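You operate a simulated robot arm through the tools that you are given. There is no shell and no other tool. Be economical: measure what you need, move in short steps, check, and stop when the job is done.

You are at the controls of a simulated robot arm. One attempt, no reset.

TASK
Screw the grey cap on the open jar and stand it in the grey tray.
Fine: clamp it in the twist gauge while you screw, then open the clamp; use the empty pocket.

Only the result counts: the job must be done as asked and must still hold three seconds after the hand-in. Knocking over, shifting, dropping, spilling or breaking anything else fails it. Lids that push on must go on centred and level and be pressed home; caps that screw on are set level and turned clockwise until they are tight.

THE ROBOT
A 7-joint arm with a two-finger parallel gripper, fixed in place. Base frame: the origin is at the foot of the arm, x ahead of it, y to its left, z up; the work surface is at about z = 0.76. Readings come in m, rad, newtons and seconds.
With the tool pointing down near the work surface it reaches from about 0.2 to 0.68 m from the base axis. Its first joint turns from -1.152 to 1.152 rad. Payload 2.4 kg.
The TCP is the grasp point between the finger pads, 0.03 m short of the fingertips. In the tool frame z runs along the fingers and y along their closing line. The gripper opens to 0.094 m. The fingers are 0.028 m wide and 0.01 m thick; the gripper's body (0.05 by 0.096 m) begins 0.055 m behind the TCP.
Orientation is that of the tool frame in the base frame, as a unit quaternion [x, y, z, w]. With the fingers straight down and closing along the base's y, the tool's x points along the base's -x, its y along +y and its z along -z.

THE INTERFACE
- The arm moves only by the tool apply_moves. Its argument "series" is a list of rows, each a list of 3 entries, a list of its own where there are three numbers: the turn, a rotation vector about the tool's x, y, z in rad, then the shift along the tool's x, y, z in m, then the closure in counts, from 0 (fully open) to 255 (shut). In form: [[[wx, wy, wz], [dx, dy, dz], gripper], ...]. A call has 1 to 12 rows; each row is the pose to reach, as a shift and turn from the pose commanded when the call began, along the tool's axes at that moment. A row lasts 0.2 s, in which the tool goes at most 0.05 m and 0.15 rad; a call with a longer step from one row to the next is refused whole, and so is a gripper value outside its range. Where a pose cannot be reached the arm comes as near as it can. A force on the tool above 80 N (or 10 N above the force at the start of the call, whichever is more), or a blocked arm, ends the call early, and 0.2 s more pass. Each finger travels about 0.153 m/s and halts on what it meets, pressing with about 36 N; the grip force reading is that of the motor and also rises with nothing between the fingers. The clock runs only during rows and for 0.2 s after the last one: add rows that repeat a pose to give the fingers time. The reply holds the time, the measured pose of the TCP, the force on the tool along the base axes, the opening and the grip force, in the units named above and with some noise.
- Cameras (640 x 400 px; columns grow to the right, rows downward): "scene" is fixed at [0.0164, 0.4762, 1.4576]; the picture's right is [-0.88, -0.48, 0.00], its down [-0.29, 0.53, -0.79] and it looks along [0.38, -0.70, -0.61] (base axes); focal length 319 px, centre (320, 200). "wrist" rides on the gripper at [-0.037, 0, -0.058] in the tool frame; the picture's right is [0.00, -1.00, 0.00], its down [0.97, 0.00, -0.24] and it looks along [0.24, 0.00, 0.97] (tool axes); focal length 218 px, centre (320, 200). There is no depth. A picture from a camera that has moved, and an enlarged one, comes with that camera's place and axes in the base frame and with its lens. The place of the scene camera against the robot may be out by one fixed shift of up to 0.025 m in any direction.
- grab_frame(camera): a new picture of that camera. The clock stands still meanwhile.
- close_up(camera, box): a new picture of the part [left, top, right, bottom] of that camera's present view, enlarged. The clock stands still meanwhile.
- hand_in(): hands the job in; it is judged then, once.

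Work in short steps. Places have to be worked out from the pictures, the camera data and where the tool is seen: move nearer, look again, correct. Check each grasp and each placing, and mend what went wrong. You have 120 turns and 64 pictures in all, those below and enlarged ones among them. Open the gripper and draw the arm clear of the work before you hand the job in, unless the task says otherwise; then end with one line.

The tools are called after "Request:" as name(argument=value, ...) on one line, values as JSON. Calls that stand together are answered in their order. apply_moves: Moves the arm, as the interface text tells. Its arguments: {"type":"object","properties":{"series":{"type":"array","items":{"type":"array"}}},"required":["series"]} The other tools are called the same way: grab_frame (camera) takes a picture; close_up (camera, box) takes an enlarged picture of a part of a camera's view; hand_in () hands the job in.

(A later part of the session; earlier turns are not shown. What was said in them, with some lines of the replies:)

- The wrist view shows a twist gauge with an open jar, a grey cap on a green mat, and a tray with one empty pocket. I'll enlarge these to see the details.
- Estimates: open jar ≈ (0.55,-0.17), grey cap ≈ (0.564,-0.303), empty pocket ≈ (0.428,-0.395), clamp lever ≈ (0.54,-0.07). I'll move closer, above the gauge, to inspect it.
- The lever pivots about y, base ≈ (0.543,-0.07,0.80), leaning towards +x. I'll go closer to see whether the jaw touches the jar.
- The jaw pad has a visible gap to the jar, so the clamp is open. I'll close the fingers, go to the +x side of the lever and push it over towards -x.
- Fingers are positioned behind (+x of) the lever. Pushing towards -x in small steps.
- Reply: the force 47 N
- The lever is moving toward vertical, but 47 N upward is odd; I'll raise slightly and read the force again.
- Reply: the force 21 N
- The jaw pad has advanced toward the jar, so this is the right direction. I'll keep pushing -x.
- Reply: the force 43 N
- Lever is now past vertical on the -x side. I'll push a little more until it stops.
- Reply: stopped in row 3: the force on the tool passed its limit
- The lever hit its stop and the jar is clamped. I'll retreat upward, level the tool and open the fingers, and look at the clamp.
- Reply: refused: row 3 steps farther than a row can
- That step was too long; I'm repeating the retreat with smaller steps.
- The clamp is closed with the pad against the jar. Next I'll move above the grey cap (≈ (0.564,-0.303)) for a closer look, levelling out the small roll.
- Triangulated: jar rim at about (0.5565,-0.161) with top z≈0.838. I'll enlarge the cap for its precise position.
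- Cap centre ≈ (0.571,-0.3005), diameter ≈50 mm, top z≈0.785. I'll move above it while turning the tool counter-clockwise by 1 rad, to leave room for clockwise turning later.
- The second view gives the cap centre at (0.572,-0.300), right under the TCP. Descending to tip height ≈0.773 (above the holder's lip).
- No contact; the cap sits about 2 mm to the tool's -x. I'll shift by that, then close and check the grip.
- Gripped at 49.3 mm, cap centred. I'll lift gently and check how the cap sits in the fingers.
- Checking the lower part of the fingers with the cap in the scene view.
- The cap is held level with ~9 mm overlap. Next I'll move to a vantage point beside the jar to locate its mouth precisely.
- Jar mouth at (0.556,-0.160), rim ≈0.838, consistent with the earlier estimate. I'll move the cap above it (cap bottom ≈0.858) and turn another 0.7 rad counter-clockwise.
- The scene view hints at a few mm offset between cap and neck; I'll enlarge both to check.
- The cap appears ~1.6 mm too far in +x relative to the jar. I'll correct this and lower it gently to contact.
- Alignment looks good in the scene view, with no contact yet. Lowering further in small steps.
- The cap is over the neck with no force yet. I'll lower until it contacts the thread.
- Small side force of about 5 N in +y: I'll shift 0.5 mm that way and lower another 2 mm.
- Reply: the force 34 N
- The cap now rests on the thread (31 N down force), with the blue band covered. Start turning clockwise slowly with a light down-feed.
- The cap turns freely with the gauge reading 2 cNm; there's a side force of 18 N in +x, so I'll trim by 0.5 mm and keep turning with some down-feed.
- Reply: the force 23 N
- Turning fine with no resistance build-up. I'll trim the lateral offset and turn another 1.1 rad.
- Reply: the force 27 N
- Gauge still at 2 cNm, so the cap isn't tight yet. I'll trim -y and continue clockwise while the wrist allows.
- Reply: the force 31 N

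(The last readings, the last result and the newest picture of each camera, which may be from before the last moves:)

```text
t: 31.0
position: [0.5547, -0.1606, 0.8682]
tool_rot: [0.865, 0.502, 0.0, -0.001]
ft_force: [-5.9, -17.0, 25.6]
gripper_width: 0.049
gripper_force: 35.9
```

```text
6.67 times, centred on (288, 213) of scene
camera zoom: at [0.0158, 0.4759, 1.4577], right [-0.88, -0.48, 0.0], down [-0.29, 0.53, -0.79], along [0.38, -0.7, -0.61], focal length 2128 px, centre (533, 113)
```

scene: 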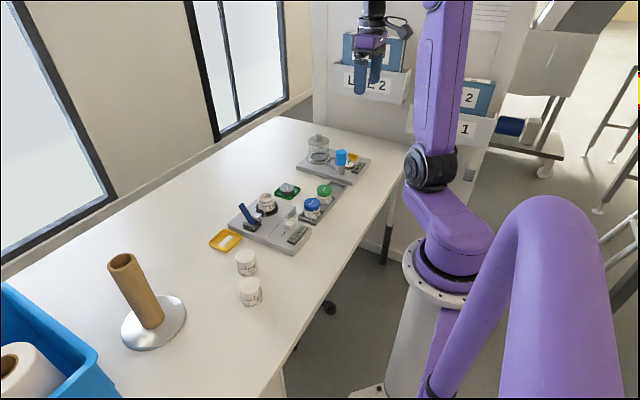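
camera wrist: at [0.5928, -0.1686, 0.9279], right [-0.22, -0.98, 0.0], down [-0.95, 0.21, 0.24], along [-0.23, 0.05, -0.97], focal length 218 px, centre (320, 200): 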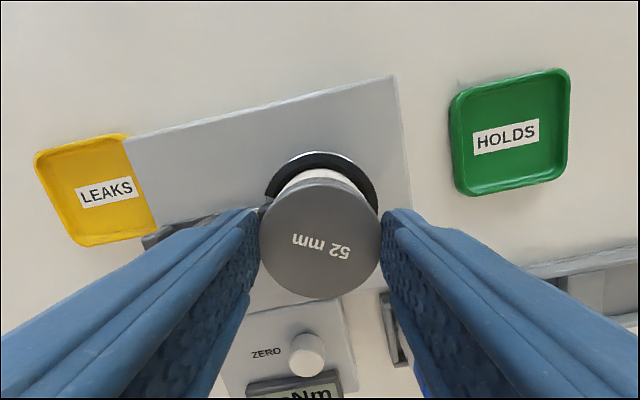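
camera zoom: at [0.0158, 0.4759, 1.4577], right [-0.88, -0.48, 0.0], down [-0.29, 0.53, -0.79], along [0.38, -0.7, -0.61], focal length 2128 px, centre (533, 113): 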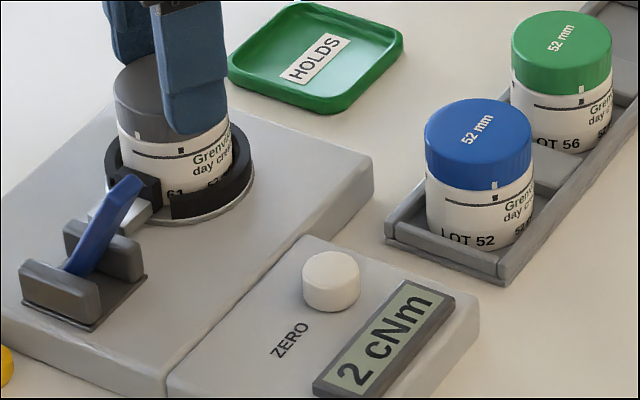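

Still 2 cNm, and the wrist still has range (yaw≈2.1). I'll continue another 0.77 rad with no extra feed.

Request:
apply_moves(series=[[[0, 0, 0.11], [-0.0006, 0, 0], 255], [[0, 0, 0.22], [-0.0006, 0, 0], 255], [[0, 0, 0.33], [-0.0006, 0, 0], 255], [[0, 0, 0.44], [-0.0006, 0, 0.0001], 255], [[0, 0, 0.55], [-0.0006, 0, 0.0002], 255], [[0, 0, 0.66], [-0.0006, 0, 0.0003], 255], [[0, 0, 0.77], [-0.0006, 0, 0.0003], 255], [[0, 0, 0.77], [-0.0006, 0, 0.0003], 255]])

Request:
close_up(camera="scene", box=[248, 183, 328, 243])

```text
t: 32.8
position: [0.5543, -0.1595, 0.8658]
tool_rot: [0.99, 0.141, -0.002, -0.001]
ft_force: [-4.0, -16.1, 7.1]
gripper_width: 0.0488
gripper_force: 35.9
```

```text
6.67 times, centred on (288, 213) of scene
camera zoom: at [0.0162, 0.4759, 1.4577], right [-0.88, -0.48, 0.0], down [-0.29, 0.53, -0.79], along [0.38, -0.7, -0.61], focal length 2128 px, centre (533, 113)
```

zoom: 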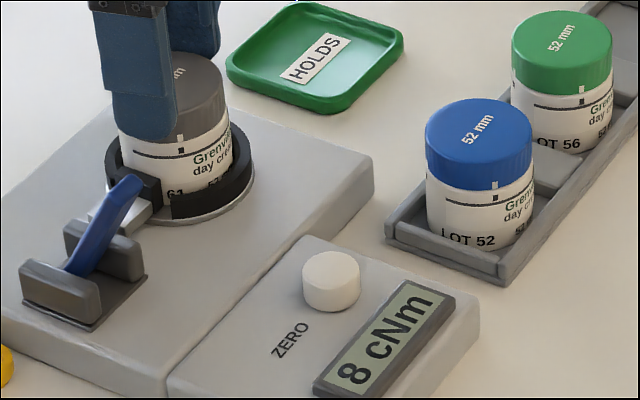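

Gauge rose to 8 cNm and the cap tick aligns with the jar tick. I'll continue in small turns and watch the torque.

Request:
apply_moves(series=[[[0, 0, 0.06], [-0.0004, 0, 0], 255], [[0, 0, 0.12], [-0.0004, 0, 0], 255], [[0, 0, 0.18], [-0.0004, 0, 0], 255], [[0, 0, 0.18], [-0.0004, 0, 0], 255]])

Request:
close_up(camera="scene", box=[248, 183, 328, 243])

```text
t: 33.8
position: [0.5567, -0.1598, 0.8677]
tool_rot: [0.999, 0.052, 0.002, -0.001]
ft_force: [11.1, -9.2, 0.7]
gripper_width: 0.0493
gripper_force: 35.7
```

```text
6.67 times, centred on (288, 213) of scene
camera zoom: at [0.0166, 0.476, 1.4577], right [-0.88, -0.48, 0.0], down [-0.29, 0.53, -0.79], along [0.38, -0.7, -0.61], focal length 2128 px, centre (533, 113)
```

zoom: 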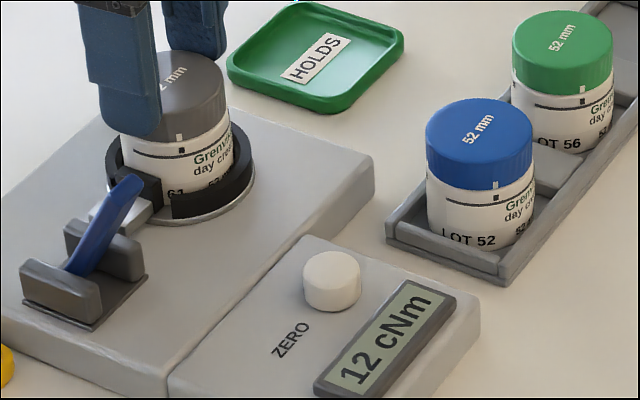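

The gauge shows 12 cNm while the fingers seem to have slipped on the cap. I'll open, rotate back, and regrip ~5 mm lower for a firmer hold.

Request:
apply_moves(series=[[[0, 0, 0], [0, 0, 0], 60], [[0, 0, -0.14], [0, 0, 0], 60], [[0, 0, -0.28], [0, 0, 0], 60], [[0, 0, -0.42], [0, 0, 0.001], 60], [[0, 0, -0.56], [0, 0, 0.002], 60], [[0, 0, -0.7], [0, 0, 0.003], 60], [[0, 0, -0.84], [0, 0, 0.004], 60], [[0, 0, -0.98], [0, 0, 0.005], 60], [[0, 0, -1.12], [0, 0, 0.005], 60], [[0, 0, -1.26], [0, 0, 0.005], 60], [[0, 0, -1.4], [0, 0, 0.005], 60], [[0, 0, -1.4], [0, 0, 0.005], 60]])

Request:
grab_frame(camera="wrist")

Request:
close_up(camera="scene", box=[248, 183, 328, 243])

```text
t: 36.4
position: [0.554, -0.1603, 0.8614]
tool_rot: [0.729, 0.685, -0.001, -0.002]
ft_force: [0.6, -0.2, 0.1]
gripper_width: 0.0723
gripper_force: 0.1
```

```text
20 pictures are left
camera wrist: at [0.5526, -0.1975, 0.9197], right [-1.0, 0.06, 0.0], down [0.06, 0.97, 0.24], along [0.01, 0.24, -0.97], focal length 218 px, centre (320, 200)
```

wrist: 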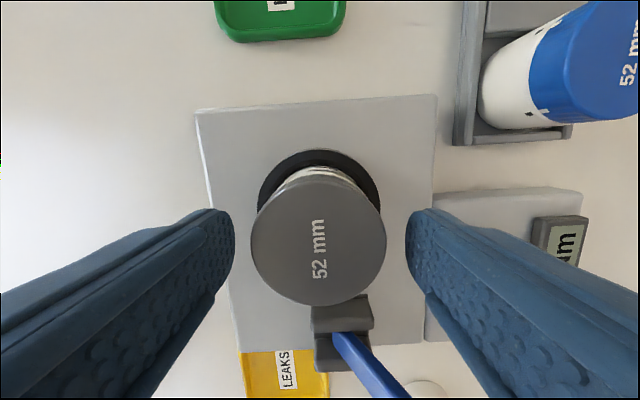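

```text
6.67 times, centred on (288, 213) of scene
camera zoom: at [0.0164, 0.4762, 1.4576], right [-0.88, -0.48, 0.0], down [-0.29, 0.53, -0.79], along [0.38, -0.7, -0.61], focal length 2128 px, centre (533, 113)
```

zoom: 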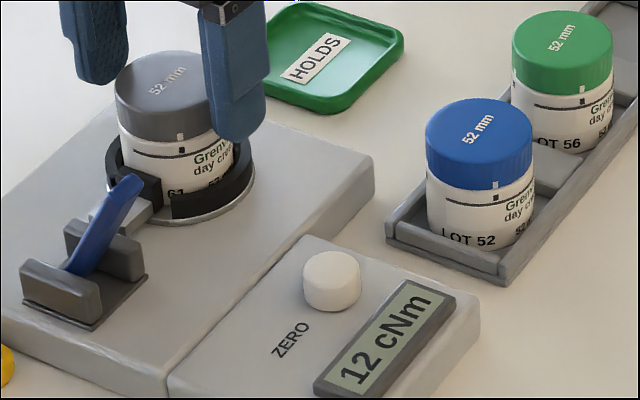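

The gauge is a peak-hold (still 12 cNm released). The cap is level with ticks aligned; I'll recentre by 2 mm, regrip and turn again to confirm tightness.

Request:
apply_moves(series=[[[0, 0, 0], [-0.0022, 0, 0], 60], [[0, 0, 0], [-0.0022, 0, 0], 255], [[0, 0, 0], [-0.0022, 0, 0], 255], [[0, 0, 0], [-0.0022, 0, 0], 255], [[0, 0, 0.1], [-0.0022, 0, 0], 255], [[0, 0, 0.2], [-0.0022, 0, 0], 255], [[0, 0, 0.3], [-0.0022, 0, 0], 255], [[0, 0, 0.3], [-0.0022, 0, 0], 255]])

Request:
close_up(camera="scene", box=[248, 183, 328, 243])

```text
t: 38.2
position: [0.5546, -0.1622, 0.8619]
tool_rot: [0.825, 0.565, -0.001, -0.002]
ft_force: [1.9, -0.6, -0.1]
gripper_width: 0.0495
gripper_force: 36.6
```

```text
6.67 times, centred on (288, 213) of scene
camera zoom: at [0.0164, 0.4762, 1.4576], right [-0.88, -0.48, 0.0], down [-0.29, 0.53, -0.79], along [0.38, -0.7, -0.61], focal length 2128 px, centre (533, 113)
```

zoom: 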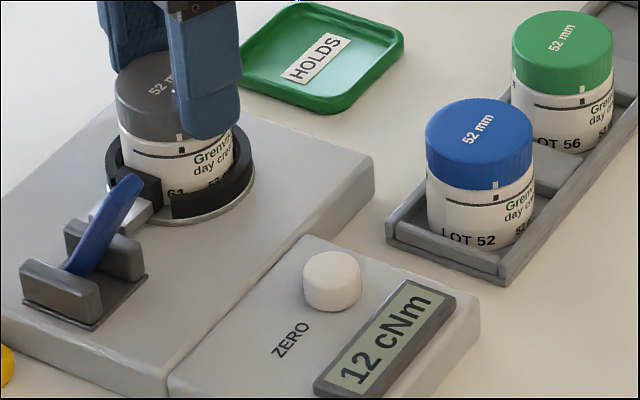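

The cap ticks haven't moved and the reading remains 12 cNm. One more turn of 0.6 rad will confirm the cap has reached its stop.

Request:
apply_moves(series=[[[0, 0, 0.12], [0, 0, 0], 255], [[0, 0, 0.24], [0, 0, 0], 255], [[0, 0, 0.36], [0, 0, 0], 255], [[0, 0, 0.48], [0, 0, 0], 255], [[0, 0, 0.6], [0, 0, 0], 255], [[0, 0, 0.6], [0, 0, 0], 255]])

Request:
close_up(camera="scene", box=[248, 183, 328, 243])

Request:
grab_frame(camera="wrist")

```text
t: 39.6
position: [0.5539, -0.1607, 0.8601]
tool_rot: [0.955, 0.298, -0.002, -0.003]
ft_force: [-10.5, 7.7, 2.8]
gripper_width: 0.0495
gripper_force: 36.3
```

```text
6.67 times, centred on (288, 213) of scene
camera zoom: at [0.0161, 0.4764, 1.4575], right [-0.88, -0.48, 0.0], down [-0.29, 0.53, -0.79], along [0.38, -0.7, -0.61], focal length 2128 px, centre (533, 113)
```

zoom: 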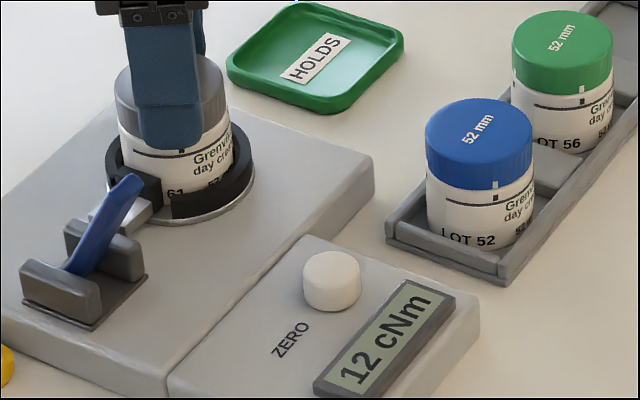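

```text
16 pictures are left
camera wrist: at [0.5237, -0.1832, 0.9191], right [-0.57, 0.82, 0.01], down [0.8, 0.55, 0.24], along [0.19, 0.14, -0.97], focal length 218 px, centre (320, 200)
```

wrist: 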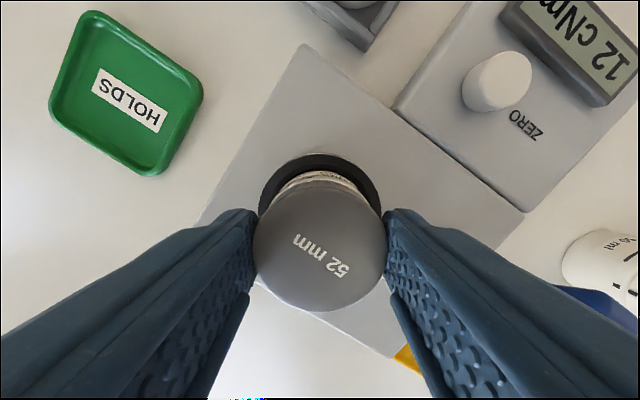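

The fingers now slip over a cap that doesn't move: it's tight at its stop (12 cNm peak, ticks aligned). I'll release, rise, and rotate back so the fingers close along x.

Request:
apply_moves(series=[[[0, 0, 0], [0, 0, 0], 60], [[0, 0, 0], [0, 0, 0], 60], [[0, 0, -0.1], [0, 0, -0.03], 60], [[0, 0, -0.24], [0, 0, -0.06], 60], [[0, 0, -0.38], [0, 0, -0.09], 60], [[0, 0, -0.52], [0, 0, -0.12], 60], [[0, 0, -0.66], [0, 0, -0.12], 150], [[0, 0, -0.8], [0, 0, -0.12], 255], [[0, 0, -0.94], [0, 0, -0.12], 255], [[0, 0, -0.94], [0, 0, -0.12], 255]])

Request:
grab_frame(camera="wrist")

```text
t: 41.8
position: [0.5543, -0.1623, 0.9815]
tool_rot: [0.715, 0.699, 0.0, -0.001]
ft_force: [-0.3, 0.3, 1.2]
gripper_width: 0.0003
gripper_force: 32.7
```

```text
15 pictures are left
camera wrist: at [0.5544, -0.2001, 1.0402], right [-1.0, 0.02, 0.0], down [0.02, 0.97, 0.24], along [0.0, 0.24, -0.97], focal length 218 px, centre (320, 200)
```

wrist: 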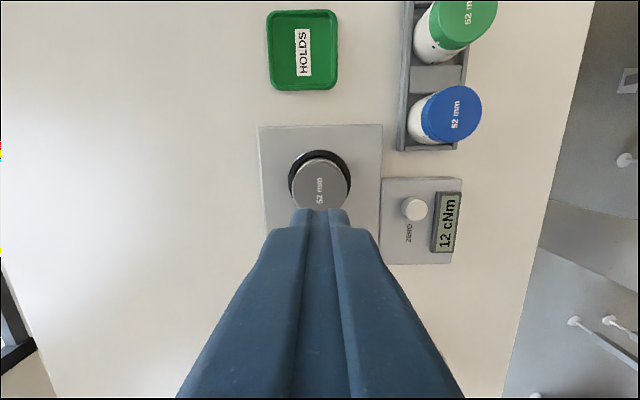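

Next, the clamp lever: it leans toward -x with its top near (0.50,-0.073,0.86). I'll move the closed fingers to x≈0.44 and lower them beside it.

Request:
apply_moves(series=[[[0, 0, 0], [0.028, -0.038, 0], 255], [[0, 0, 0], [0.056, -0.077, 0], 255], [[0, 0, 0], [0.0865, -0.115, 0], 255], [[0, 0, 0], [0.0865, -0.115, 0.04], 255], [[0, 0, 0], [0.0865, -0.115, 0.08], 255], [[0, 0, 0], [0.0865, -0.115, 0.11], 255], [[0, 0, 0], [0.0865, -0.115, 0.11], 255]])

Request:
close_up(camera="scene", box=[220, 165, 332, 235])

```text
t: 43.4
position: [0.4407, -0.0736, 0.8714]
tool_rot: [0.716, 0.698, 0.001, -0.002]
ft_force: [0.0, 0.0, 0.1]
gripper_width: 0.0
gripper_force: 33.2
```

```text
5.71 times, centred on (276, 200) of scene
camera zoom: at [0.0164, 0.4762, 1.4576], right [-0.88, -0.48, 0.0], down [-0.29, 0.53, -0.79], along [0.38, -0.7, -0.61], focal length 1824 px, centre (571, 200)
```

zoom: 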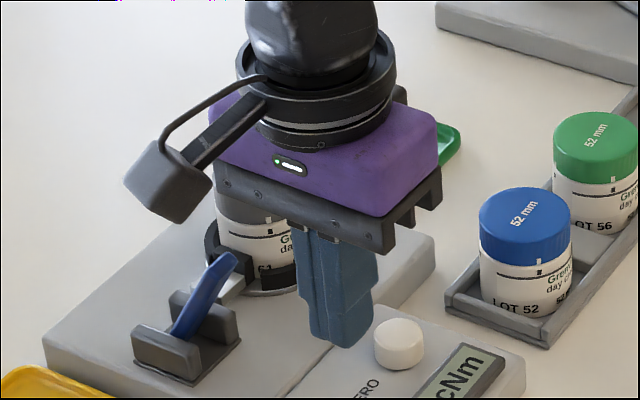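

The fingers are clear and in front of the lever. Pushing it towards +x.

Request:
apply_moves(series=[[[0, 0, 0], [0, 0.025, 0], 255], [[0, 0, 0], [0, 0.04, 0], 255], [[0, 0, 0], [0, 0.055, 0], 255], [[0, 0, 0], [0, 0.068, 0], 255], [[0, 0, 0], [0, 0.08, 0], 255], [[0, 0, 0], [0, 0.092, 0], 255], [[0, 0, 0], [0, 0.102, 0], 255], [[0, 0, 0], [0, 0.112, 0], 255], [[0, 0, 0], [0, 0.112, 0], 255]])

Request:
close_up(camera="scene", box=[220, 165, 332, 235])

```text
t: 45.4
position: [0.5539, -0.0759, 0.87]
tool_rot: [0.715, 0.699, -0.002, -0.002]
ft_force: [-4.6, 1.4, 3.9]
gripper_width: 0.0001
gripper_force: 32.9
```

```text
5.71 times, centred on (276, 200) of scene
camera zoom: at [0.0162, 0.4762, 1.4576], right [-0.88, -0.48, 0.0], down [-0.29, 0.53, -0.79], along [0.38, -0.7, -0.61], focal length 1824 px, centre (571, 200)
```

zoom: 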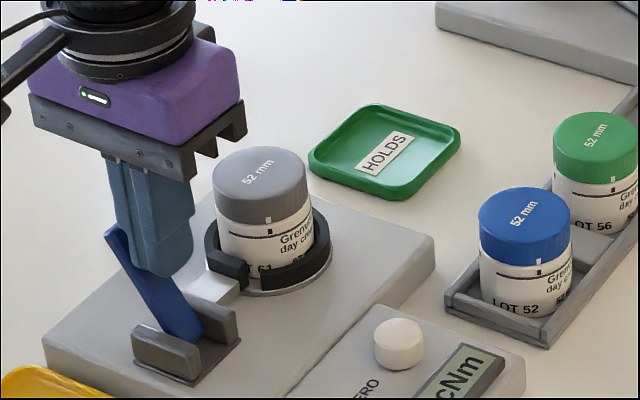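

The lever is back to its open position and the jar stands in the gauge with the cap on. I'll back off, rise, and go above the jar.

Request:
apply_moves(series=[[[0, 0, 0], [0, -0.015, -0.01], 255], [[0, 0, 0], [0, -0.015, -0.05], 255], [[0, 0, 0], [0, -0.015, -0.09], 200], [[0, 0, 0], [-0.03, -0.01, -0.09], 60], [[0, 0, 0], [-0.06, 0, -0.09], 60], [[0, 0, 0], [-0.085, 0.002, -0.09], 60], [[0, 0, 0], [-0.085, 0.002, -0.07], 60], [[0, 0, 0], [-0.085, 0.002, -0.05], 60], [[0, 0, 0], [-0.085, 0.002, -0.05], 60]])

Request:
grab_frame(camera="wrist")

```text
t: 47.4
position: [0.5531, -0.1616, 0.9209]
tool_rot: [0.716, 0.698, 0.0, -0.001]
ft_force: [0.6, -0.2, 0.5]
gripper_width: 0.0718
gripper_force: 0.1
```

```text
12 pictures are left
camera wrist: at [0.5531, -0.1994, 0.9793], right [-1.0, 0.02, 0.0], down [0.02, 0.97, 0.24], along [0.0, 0.24, -0.97], focal length 218 px, centre (320, 200)
```

wrist: 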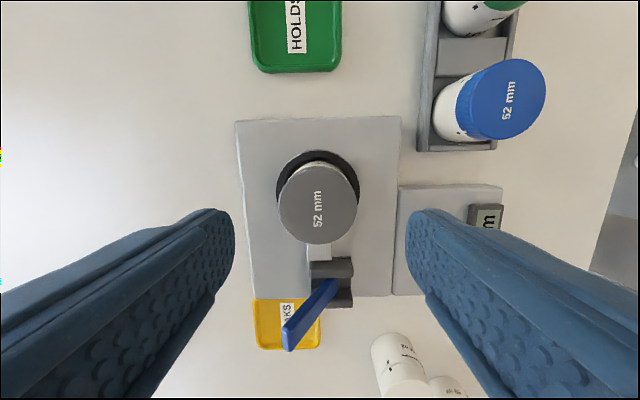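

Cap centre is about 3 mm to tool -x. I'll correct, descend to z≈0.857, and grip the cap.

Request:
apply_moves(series=[[[0, 0, 0], [-0.003, 0.0009, 0.02], 60], [[0, 0, 0], [-0.003, 0.0009, 0.045], 60], [[0, 0, 0], [-0.003, 0.0009, 0.064], 60], [[0, 0, 0], [-0.003, 0.0009, 0.064], 60], [[0, 0, 0], [-0.003, 0.0009, 0.064], 255], [[0, 0, 0], [-0.003, 0.0009, 0.064], 255], [[0, 0, 0], [-0.003, 0.0009, 0.064], 255]])

```text
t: 49.0
position: [0.5547, -0.1646, 0.8582]
tool_rot: [0.715, 0.699, 0.0, -0.001]
ft_force: [-0.1, -0.7, -0.6]
gripper_width: 0.0493
gripper_force: 35.3
```

Gripped at 49.3 mm. I'll lift straight up slowly.

Request:
apply_moves(series=[[[0, 0, 0], [0, 0, -0.01], 255], [[0, 0, 0], [0, 0, -0.025], 255], [[0, 0, 0], [0, 0, -0.05], 255], [[0, 0, 0], [0, 0, -0.08], 255], [[0, 0, 0], [0, 0, -0.1], 255], [[0, 0, 0], [0, 0, -0.1], 255]])

Request:
grab_frame(camera="scene")

```text
t: 50.4
position: [0.5547, -0.1626, 0.9571]
tool_rot: [0.716, 0.698, 0.0, -0.002]
ft_force: [0.6, -0.1, -0.3]
gripper_width: 0.0494
gripper_force: 36.0
```

```text
11 pictures are left
```

scene: 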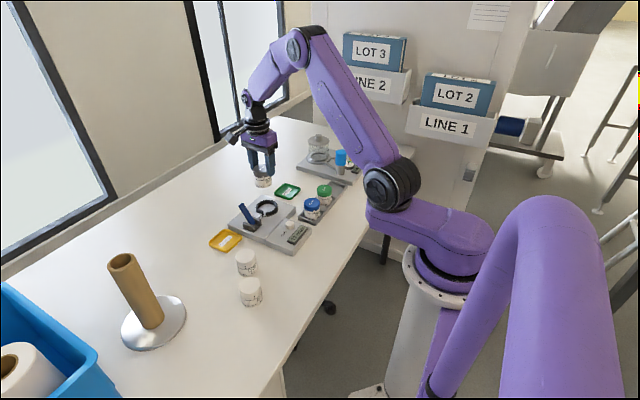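

The jar is lifted cleanly. I'll carry it to above the empty pocket (~(0.43,-0.395)), rotating so the camera faces away from the tall blue valve.

Request:
apply_moves(series=[[[0, 0, -0.13], [-0.021, -0.011, 0], 255], [[0, 0, -0.26], [-0.043, -0.022, 0], 255], [[0, 0, -0.39], [-0.064, -0.033, 0], 255], [[0, 0, -0.52], [-0.085, -0.044, 0], 255], [[0, 0, -0.65], [-0.107, -0.055, 0], 255], [[0, 0, -0.78], [-0.128, -0.065, 0], 255], [[0, 0, -0.91], [-0.149, -0.076, 0], 255], [[0, 0, -1.04], [-0.171, -0.087, 0], 255], [[0, 0, -1.17], [-0.192, -0.098, 0], 255], [[0, 0, -1.3], [-0.213, -0.109, 0], 255], [[0, 0, -1.43], [-0.234, -0.12, 0], 255], [[0, 0, -1.43], [-0.234, -0.12, 0], 255]])

Request:
apply_moves(series=[[[0, 0, -0.13], [0, 0, 0], 255], [[0, 0, -0.26], [0, 0, 0], 255], [[0, 0, -0.39], [0, 0, 0], 255], [[0, 0, -0.52], [0, 0, 0], 255], [[0, 0, -0.65], [0, 0, 0], 255], [[0, 0, -0.78], [0, 0, 0], 255], [[0, 0, -0.91], [0, 0, 0], 255], [[0, 0, -1.04], [0, 0, 0], 255], [[0, 0, -1.17], [0, 0, 0], 255], [[0, 0, -1.17], [0, 0, 0], 255]])

Request:
grab_frame(camera="wrist")

Request:
close_up(camera="scene", box=[280, 140, 376, 200])

```text
t: 53.0
position: [0.429, -0.3952, 0.9575]
tool_rot: [0.082, 0.997, 0.001, -0.002]
ft_force: [0.8, -0.2, -1.0]
gripper_width: 0.0495
gripper_force: 36.0
```

```text
t: 55.2
position: [0.429, -0.3943, 0.9572]
tool_rot: [-0.482, 0.876, 0.002, -0.001]
ft_force: [-0.1, -0.1, -1.1]
gripper_width: 0.0494
gripper_force: 36.0
```

```text
10 pictures are left
camera wrist: at [0.4486, -0.3637, 1.0157], right [0.84, -0.53, 0.0], down [-0.52, -0.82, 0.24], along [-0.13, -0.2, -0.97], focal length 218 px, centre (320, 200)
```

wrist: 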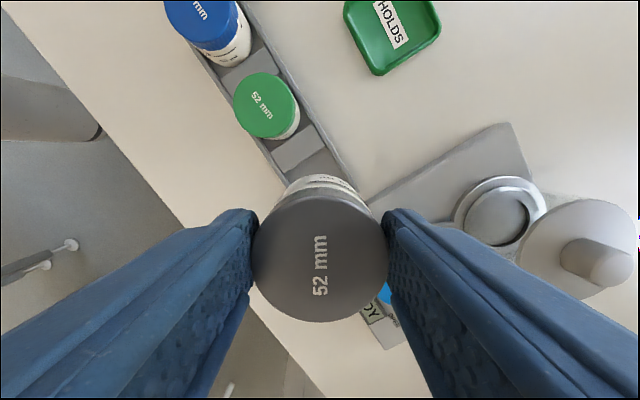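

```text
6.67 times, centred on (328, 170) of scene
camera zoom: at [0.0164, 0.4762, 1.4576], right [-0.88, -0.48, 0.0], down [-0.29, 0.53, -0.79], along [0.38, -0.7, -0.61], focal length 2128 px, centre (267, 400)
```

zoom: 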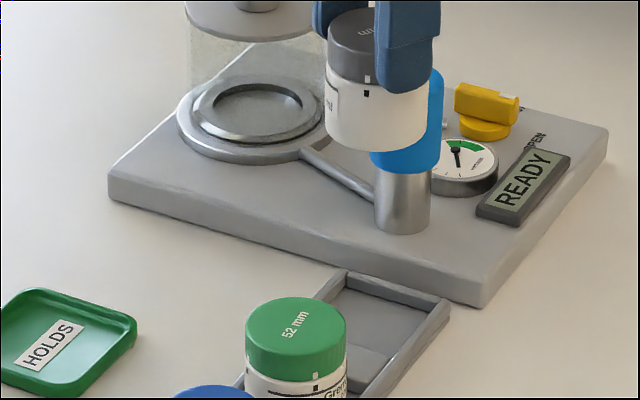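

I need a clear view of the empty pocket, which the held jar hides. I'll shift back along tool +x by 65 mm and look.

Request:
apply_moves(series=[[[0, 0, 0], [0.025, 0, -0.01], 255], [[0, 0, 0], [0.05, 0, -0.01], 255], [[0, 0, 0], [0.065, 0, -0.01], 255], [[0, 0, 0], [0.065, 0, -0.01], 255]])

Request:
close_up(camera="wrist", box=[224, 30, 416, 150])

```text
t: 56.2
position: [0.3944, -0.4506, 0.9675]
tool_rot: [-0.481, 0.877, 0.002, -0.001]
ft_force: [0.3, -0.2, -1.0]
gripper_width: 0.0497
gripper_force: 36.4
```

```text
3.33 times, centred on (320, 90) of wrist
camera zoom: at [0.4147, -0.4202, 1.0255], right [0.84, -0.54, 0.0], down [-0.52, -0.82, 0.24], along [-0.13, -0.2, -0.97], focal length 728 px, centre (320, 567)
```

zoom: 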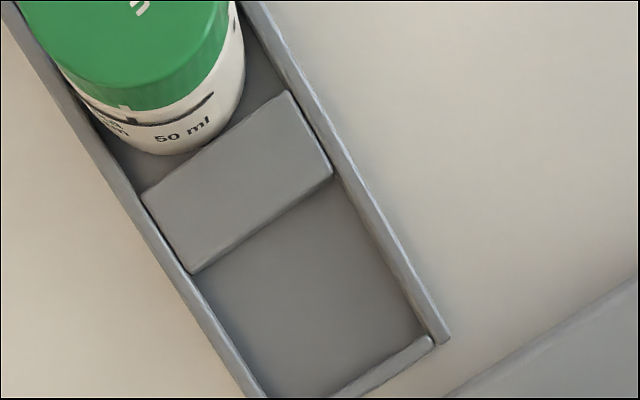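

Pocket centre ≈ (0.427,-0.3955); the held jar's axis is ≈3 mm in tool +x. I'll shift back over the pocket and lower part-way, then check.

Request:
apply_moves(series=[[[0, 0, 0], [-0.025, 0.001, 0], 255], [[0, 0, 0], [-0.05, 0.0019, 0], 255], [[0, 0, 0], [-0.0671, 0.0019, 0], 255], [[0, 0, 0], [-0.0671, 0.0019, 0.03], 255], [[0, 0, 0], [-0.0671, 0.0019, 0.06], 255], [[0, 0, 0], [-0.0671, 0.0019, 0.09], 255], [[0, 0, 0], [-0.0671, 0.0019, 0.09], 255]])

Request:
close_up(camera="scene", box=[305, 155, 369, 195])

Request:
close_up(camera="wrist", box=[192, 100, 448, 260])

```text
t: 57.8
position: [0.4292, -0.3911, 0.876]
tool_rot: [-0.481, 0.877, 0.001, 0.0]
ft_force: [0.2, -0.6, -0.9]
gripper_width: 0.0493
gripper_force: 36.0
```

```text
10.00 times, centred on (337, 175) of scene
camera zoom: at [0.0164, 0.4762, 1.4576], right [-0.88, -0.48, 0.0], down [-0.29, 0.53, -0.79], along [0.38, -0.7, -0.61], focal length 3192 px, centre (150, 450)
```

zoom: 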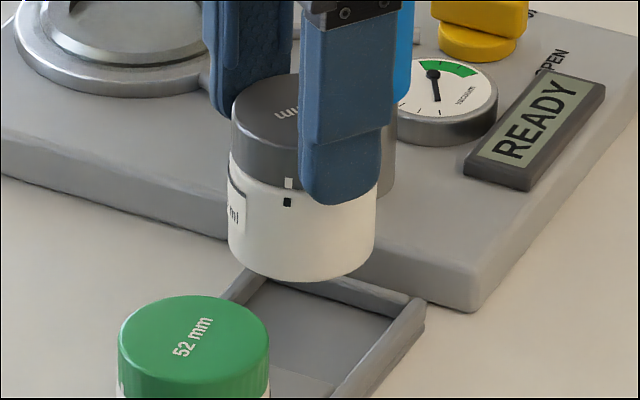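

```text
2.50 times, centred on (320, 180) of wrist
camera zoom: at [0.4494, -0.3608, 0.9343], right [0.84, -0.54, 0.0], down [-0.52, -0.82, 0.24], along [-0.13, -0.2, -0.97], focal length 546 px, centre (320, 250)
```

zoom: 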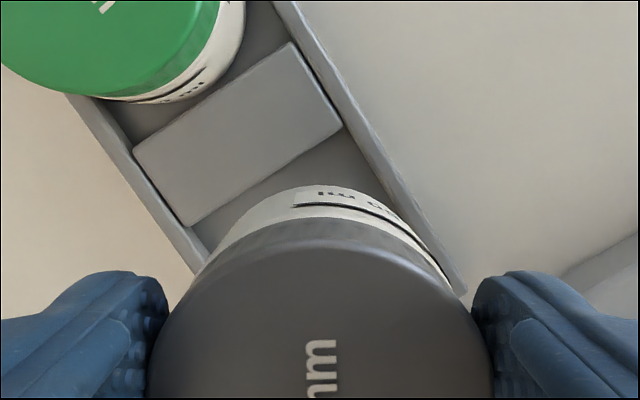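

Comparing with the green jar's pocket, the held jar is about 1.5 mm short of centre; its bottom is ≈0.82. I'll correct and lower to just above the floor.

Request:
apply_moves(series=[[[0, 0, 0], [0.0016, -0.0003, 0.01], 255], [[0, 0, 0], [0.0016, -0.0003, 0.025], 255], [[0, 0, 0], [0.0016, -0.0003, 0.037], 255], [[0, 0, 0], [0.0016, -0.0003, 0.037], 255]])

Request:
close_up(camera="scene", box=[305, 160, 369, 200])

```text
t: 58.8
position: [0.4282, -0.3928, 0.84]
tool_rot: [-0.481, 0.877, 0.002, -0.001]
ft_force: [1.2, 0.2, -1.4]
gripper_width: 0.0496
gripper_force: 36.1
```

```text
10.00 times, centred on (337, 180) of scene
camera zoom: at [0.0164, 0.4762, 1.4576], right [-0.88, -0.48, 0.0], down [-0.29, 0.53, -0.79], along [0.38, -0.7, -0.61], focal length 3192 px, centre (150, 400)
```

zoom: 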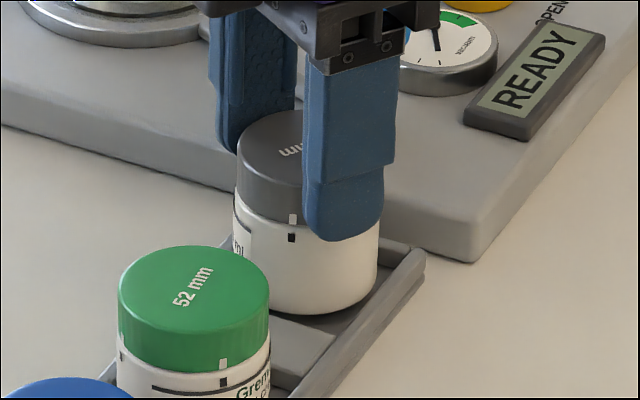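

Well aligned with the pocket. Lowering in small steps until floor contact.

Request:
apply_moves(series=[[[0, 0, 0], [0, 0, 0.004], 255], [[0, 0, 0], [0, 0, 0.008], 255], [[0, 0, 0], [0, 0, 0.011], 255], [[0, 0, 0], [0, 0, 0.013], 255], [[0, 0, 0], [0, 0, 0.013], 255]])

```text
t: 60.0
position: [0.4278, -0.3936, 0.8316]
tool_rot: [-0.482, 0.876, 0.0, 0.0]
ft_force: [-14.6, 14.7, 65.4]
gripper_width: 0.0495
gripper_force: 36.0
```

Contact came earlier than expected (65 N at z=0.8316). I'll back up 3 mm and look at whether it's on the floor or on an edge.

Request:
apply_moves(series=[[[0, 0, 0], [0, 0, -0.003], 255], [[0, 0, 0], [0, 0, -0.003], 255]])

Request:
close_up(camera="scene", box=[313, 165, 361, 195])

```text
t: 60.6
position: [0.4286, -0.3936, 0.8311]
tool_rot: [-0.481, 0.877, -0.001, 0.001]
ft_force: [-3.7, 4.8, 34.3]
gripper_width: 0.0496
gripper_force: 35.7
```

```text
13.33 times, centred on (337, 180) of scene
camera zoom: at [0.0158, 0.4768, 1.4574], right [-0.88, -0.48, 0.0], down [-0.29, 0.53, -0.79], along [0.38, -0.7, -0.61], focal length 4256 px, centre (93, 467)
```

zoom: 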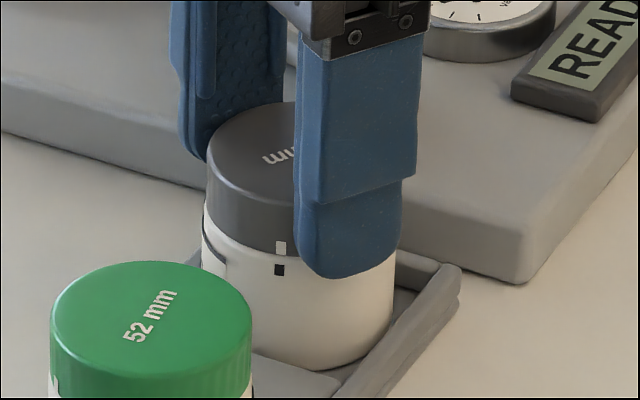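

Force eased only to 34 N, so contact is compliant at z≈0.8315; robot-side height arithmetic puts the jar bottom at ≈0.765 (floor). I'll unload further and take a close look at the base.

Request:
apply_moves(series=[[[0, 0, 0], [0, 0, -0.0027], 255], [[0, 0, 0], [0, 0, -0.0027], 255], [[0, 0, 0], [0, 0, -0.0027], 255]])

Request:
close_up(camera="scene", box=[316, 178, 364, 208])

```text
t: 61.4
position: [0.4281, -0.3918, 0.8309]
tool_rot: [-0.482, 0.876, 0.002, -0.001]
ft_force: [1.8, -1.5, 5.2]
gripper_width: 0.0498
gripper_force: 35.7
```

```text
13.33 times, centred on (340, 193) of scene
camera zoom: at [0.0163, 0.4763, 1.4576], right [-0.88, -0.48, 0.0], down [-0.29, 0.53, -0.79], along [0.38, -0.7, -0.61], focal length 4256 px, centre (53, 293)
```

zoom: 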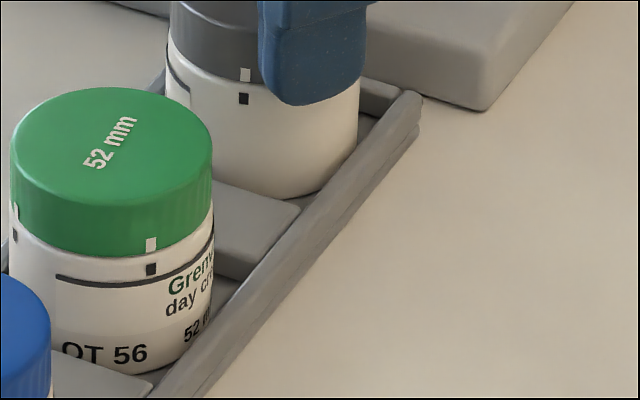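

The base sits behind the spacer in the same way as the green jar does in its pocket, so it's standing on the floor. I'll release and retreat straight up.

Request:
apply_moves(series=[[[0, 0, 0], [0, 0, 0], 215], [[0, 0, 0], [0, 0, 0], 90], [[0, 0, 0], [0, 0, 0], 60], [[0, 0, 0], [0, 0, 0], 60], [[0, 0, 0], [0, 0, -0.03], 60], [[0, 0, 0], [0, 0, -0.07], 60], [[0, 0, 0], [0, 0, -0.11], 60], [[0, 0, 0], [-0.03, 0, -0.14], 0], [[0, 0, 0], [-0.06, 0, -0.16], 0], [[0, 0, 0], [-0.06, 0, -0.16], 0]])

Request:
close_up(camera="scene", box=[220, 150, 380, 250])

```text
t: 63.6
position: [0.4615, -0.3427, 0.9931]
tool_rot: [-0.481, 0.876, 0.001, -0.001]
ft_force: [-0.4, -0.5, -0.6]
gripper_width: 0.0938
gripper_force: 0.1
```

```text
4.00 times, centred on (300, 200) of scene
camera zoom: at [0.0164, 0.4762, 1.4576], right [-0.88, -0.48, 0.0], down [-0.29, 0.53, -0.79], along [0.38, -0.7, -0.61], focal length 1277 px, centre (400, 200)
```

zoom: 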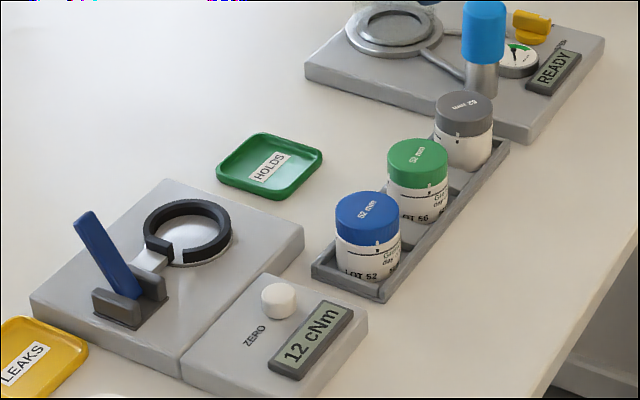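

The jar stands upright in the pocket, level with its neighbours. The clamp is open and nothing else has moved. One last wrist view will check it from above.

Request:
grab_frame(camera="wrist")

```text
1 pictures are left
camera wrist: at [0.4823, -0.3116, 1.052], right [0.84, -0.54, 0.0], down [-0.52, -0.82, 0.24], along [-0.13, -0.2, -0.97], focal length 218 px, centre (320, 200)
```

wrist: 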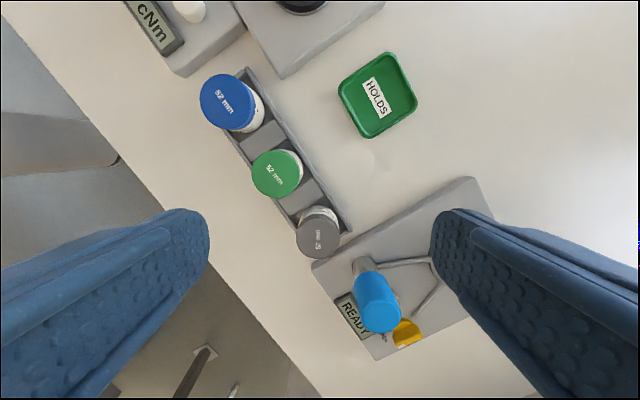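

The jar sits in its pocket with the cap level, the gripper is open and the arm is clear, so I'm handing in.

Request:
hand_in()

```text
The job is handed in.
```

The grey cap is screwed tight on the jar (the gauge peaked at 12 cNm), the clamp is open again, and the jar stands upright in the tray's empty pocket.
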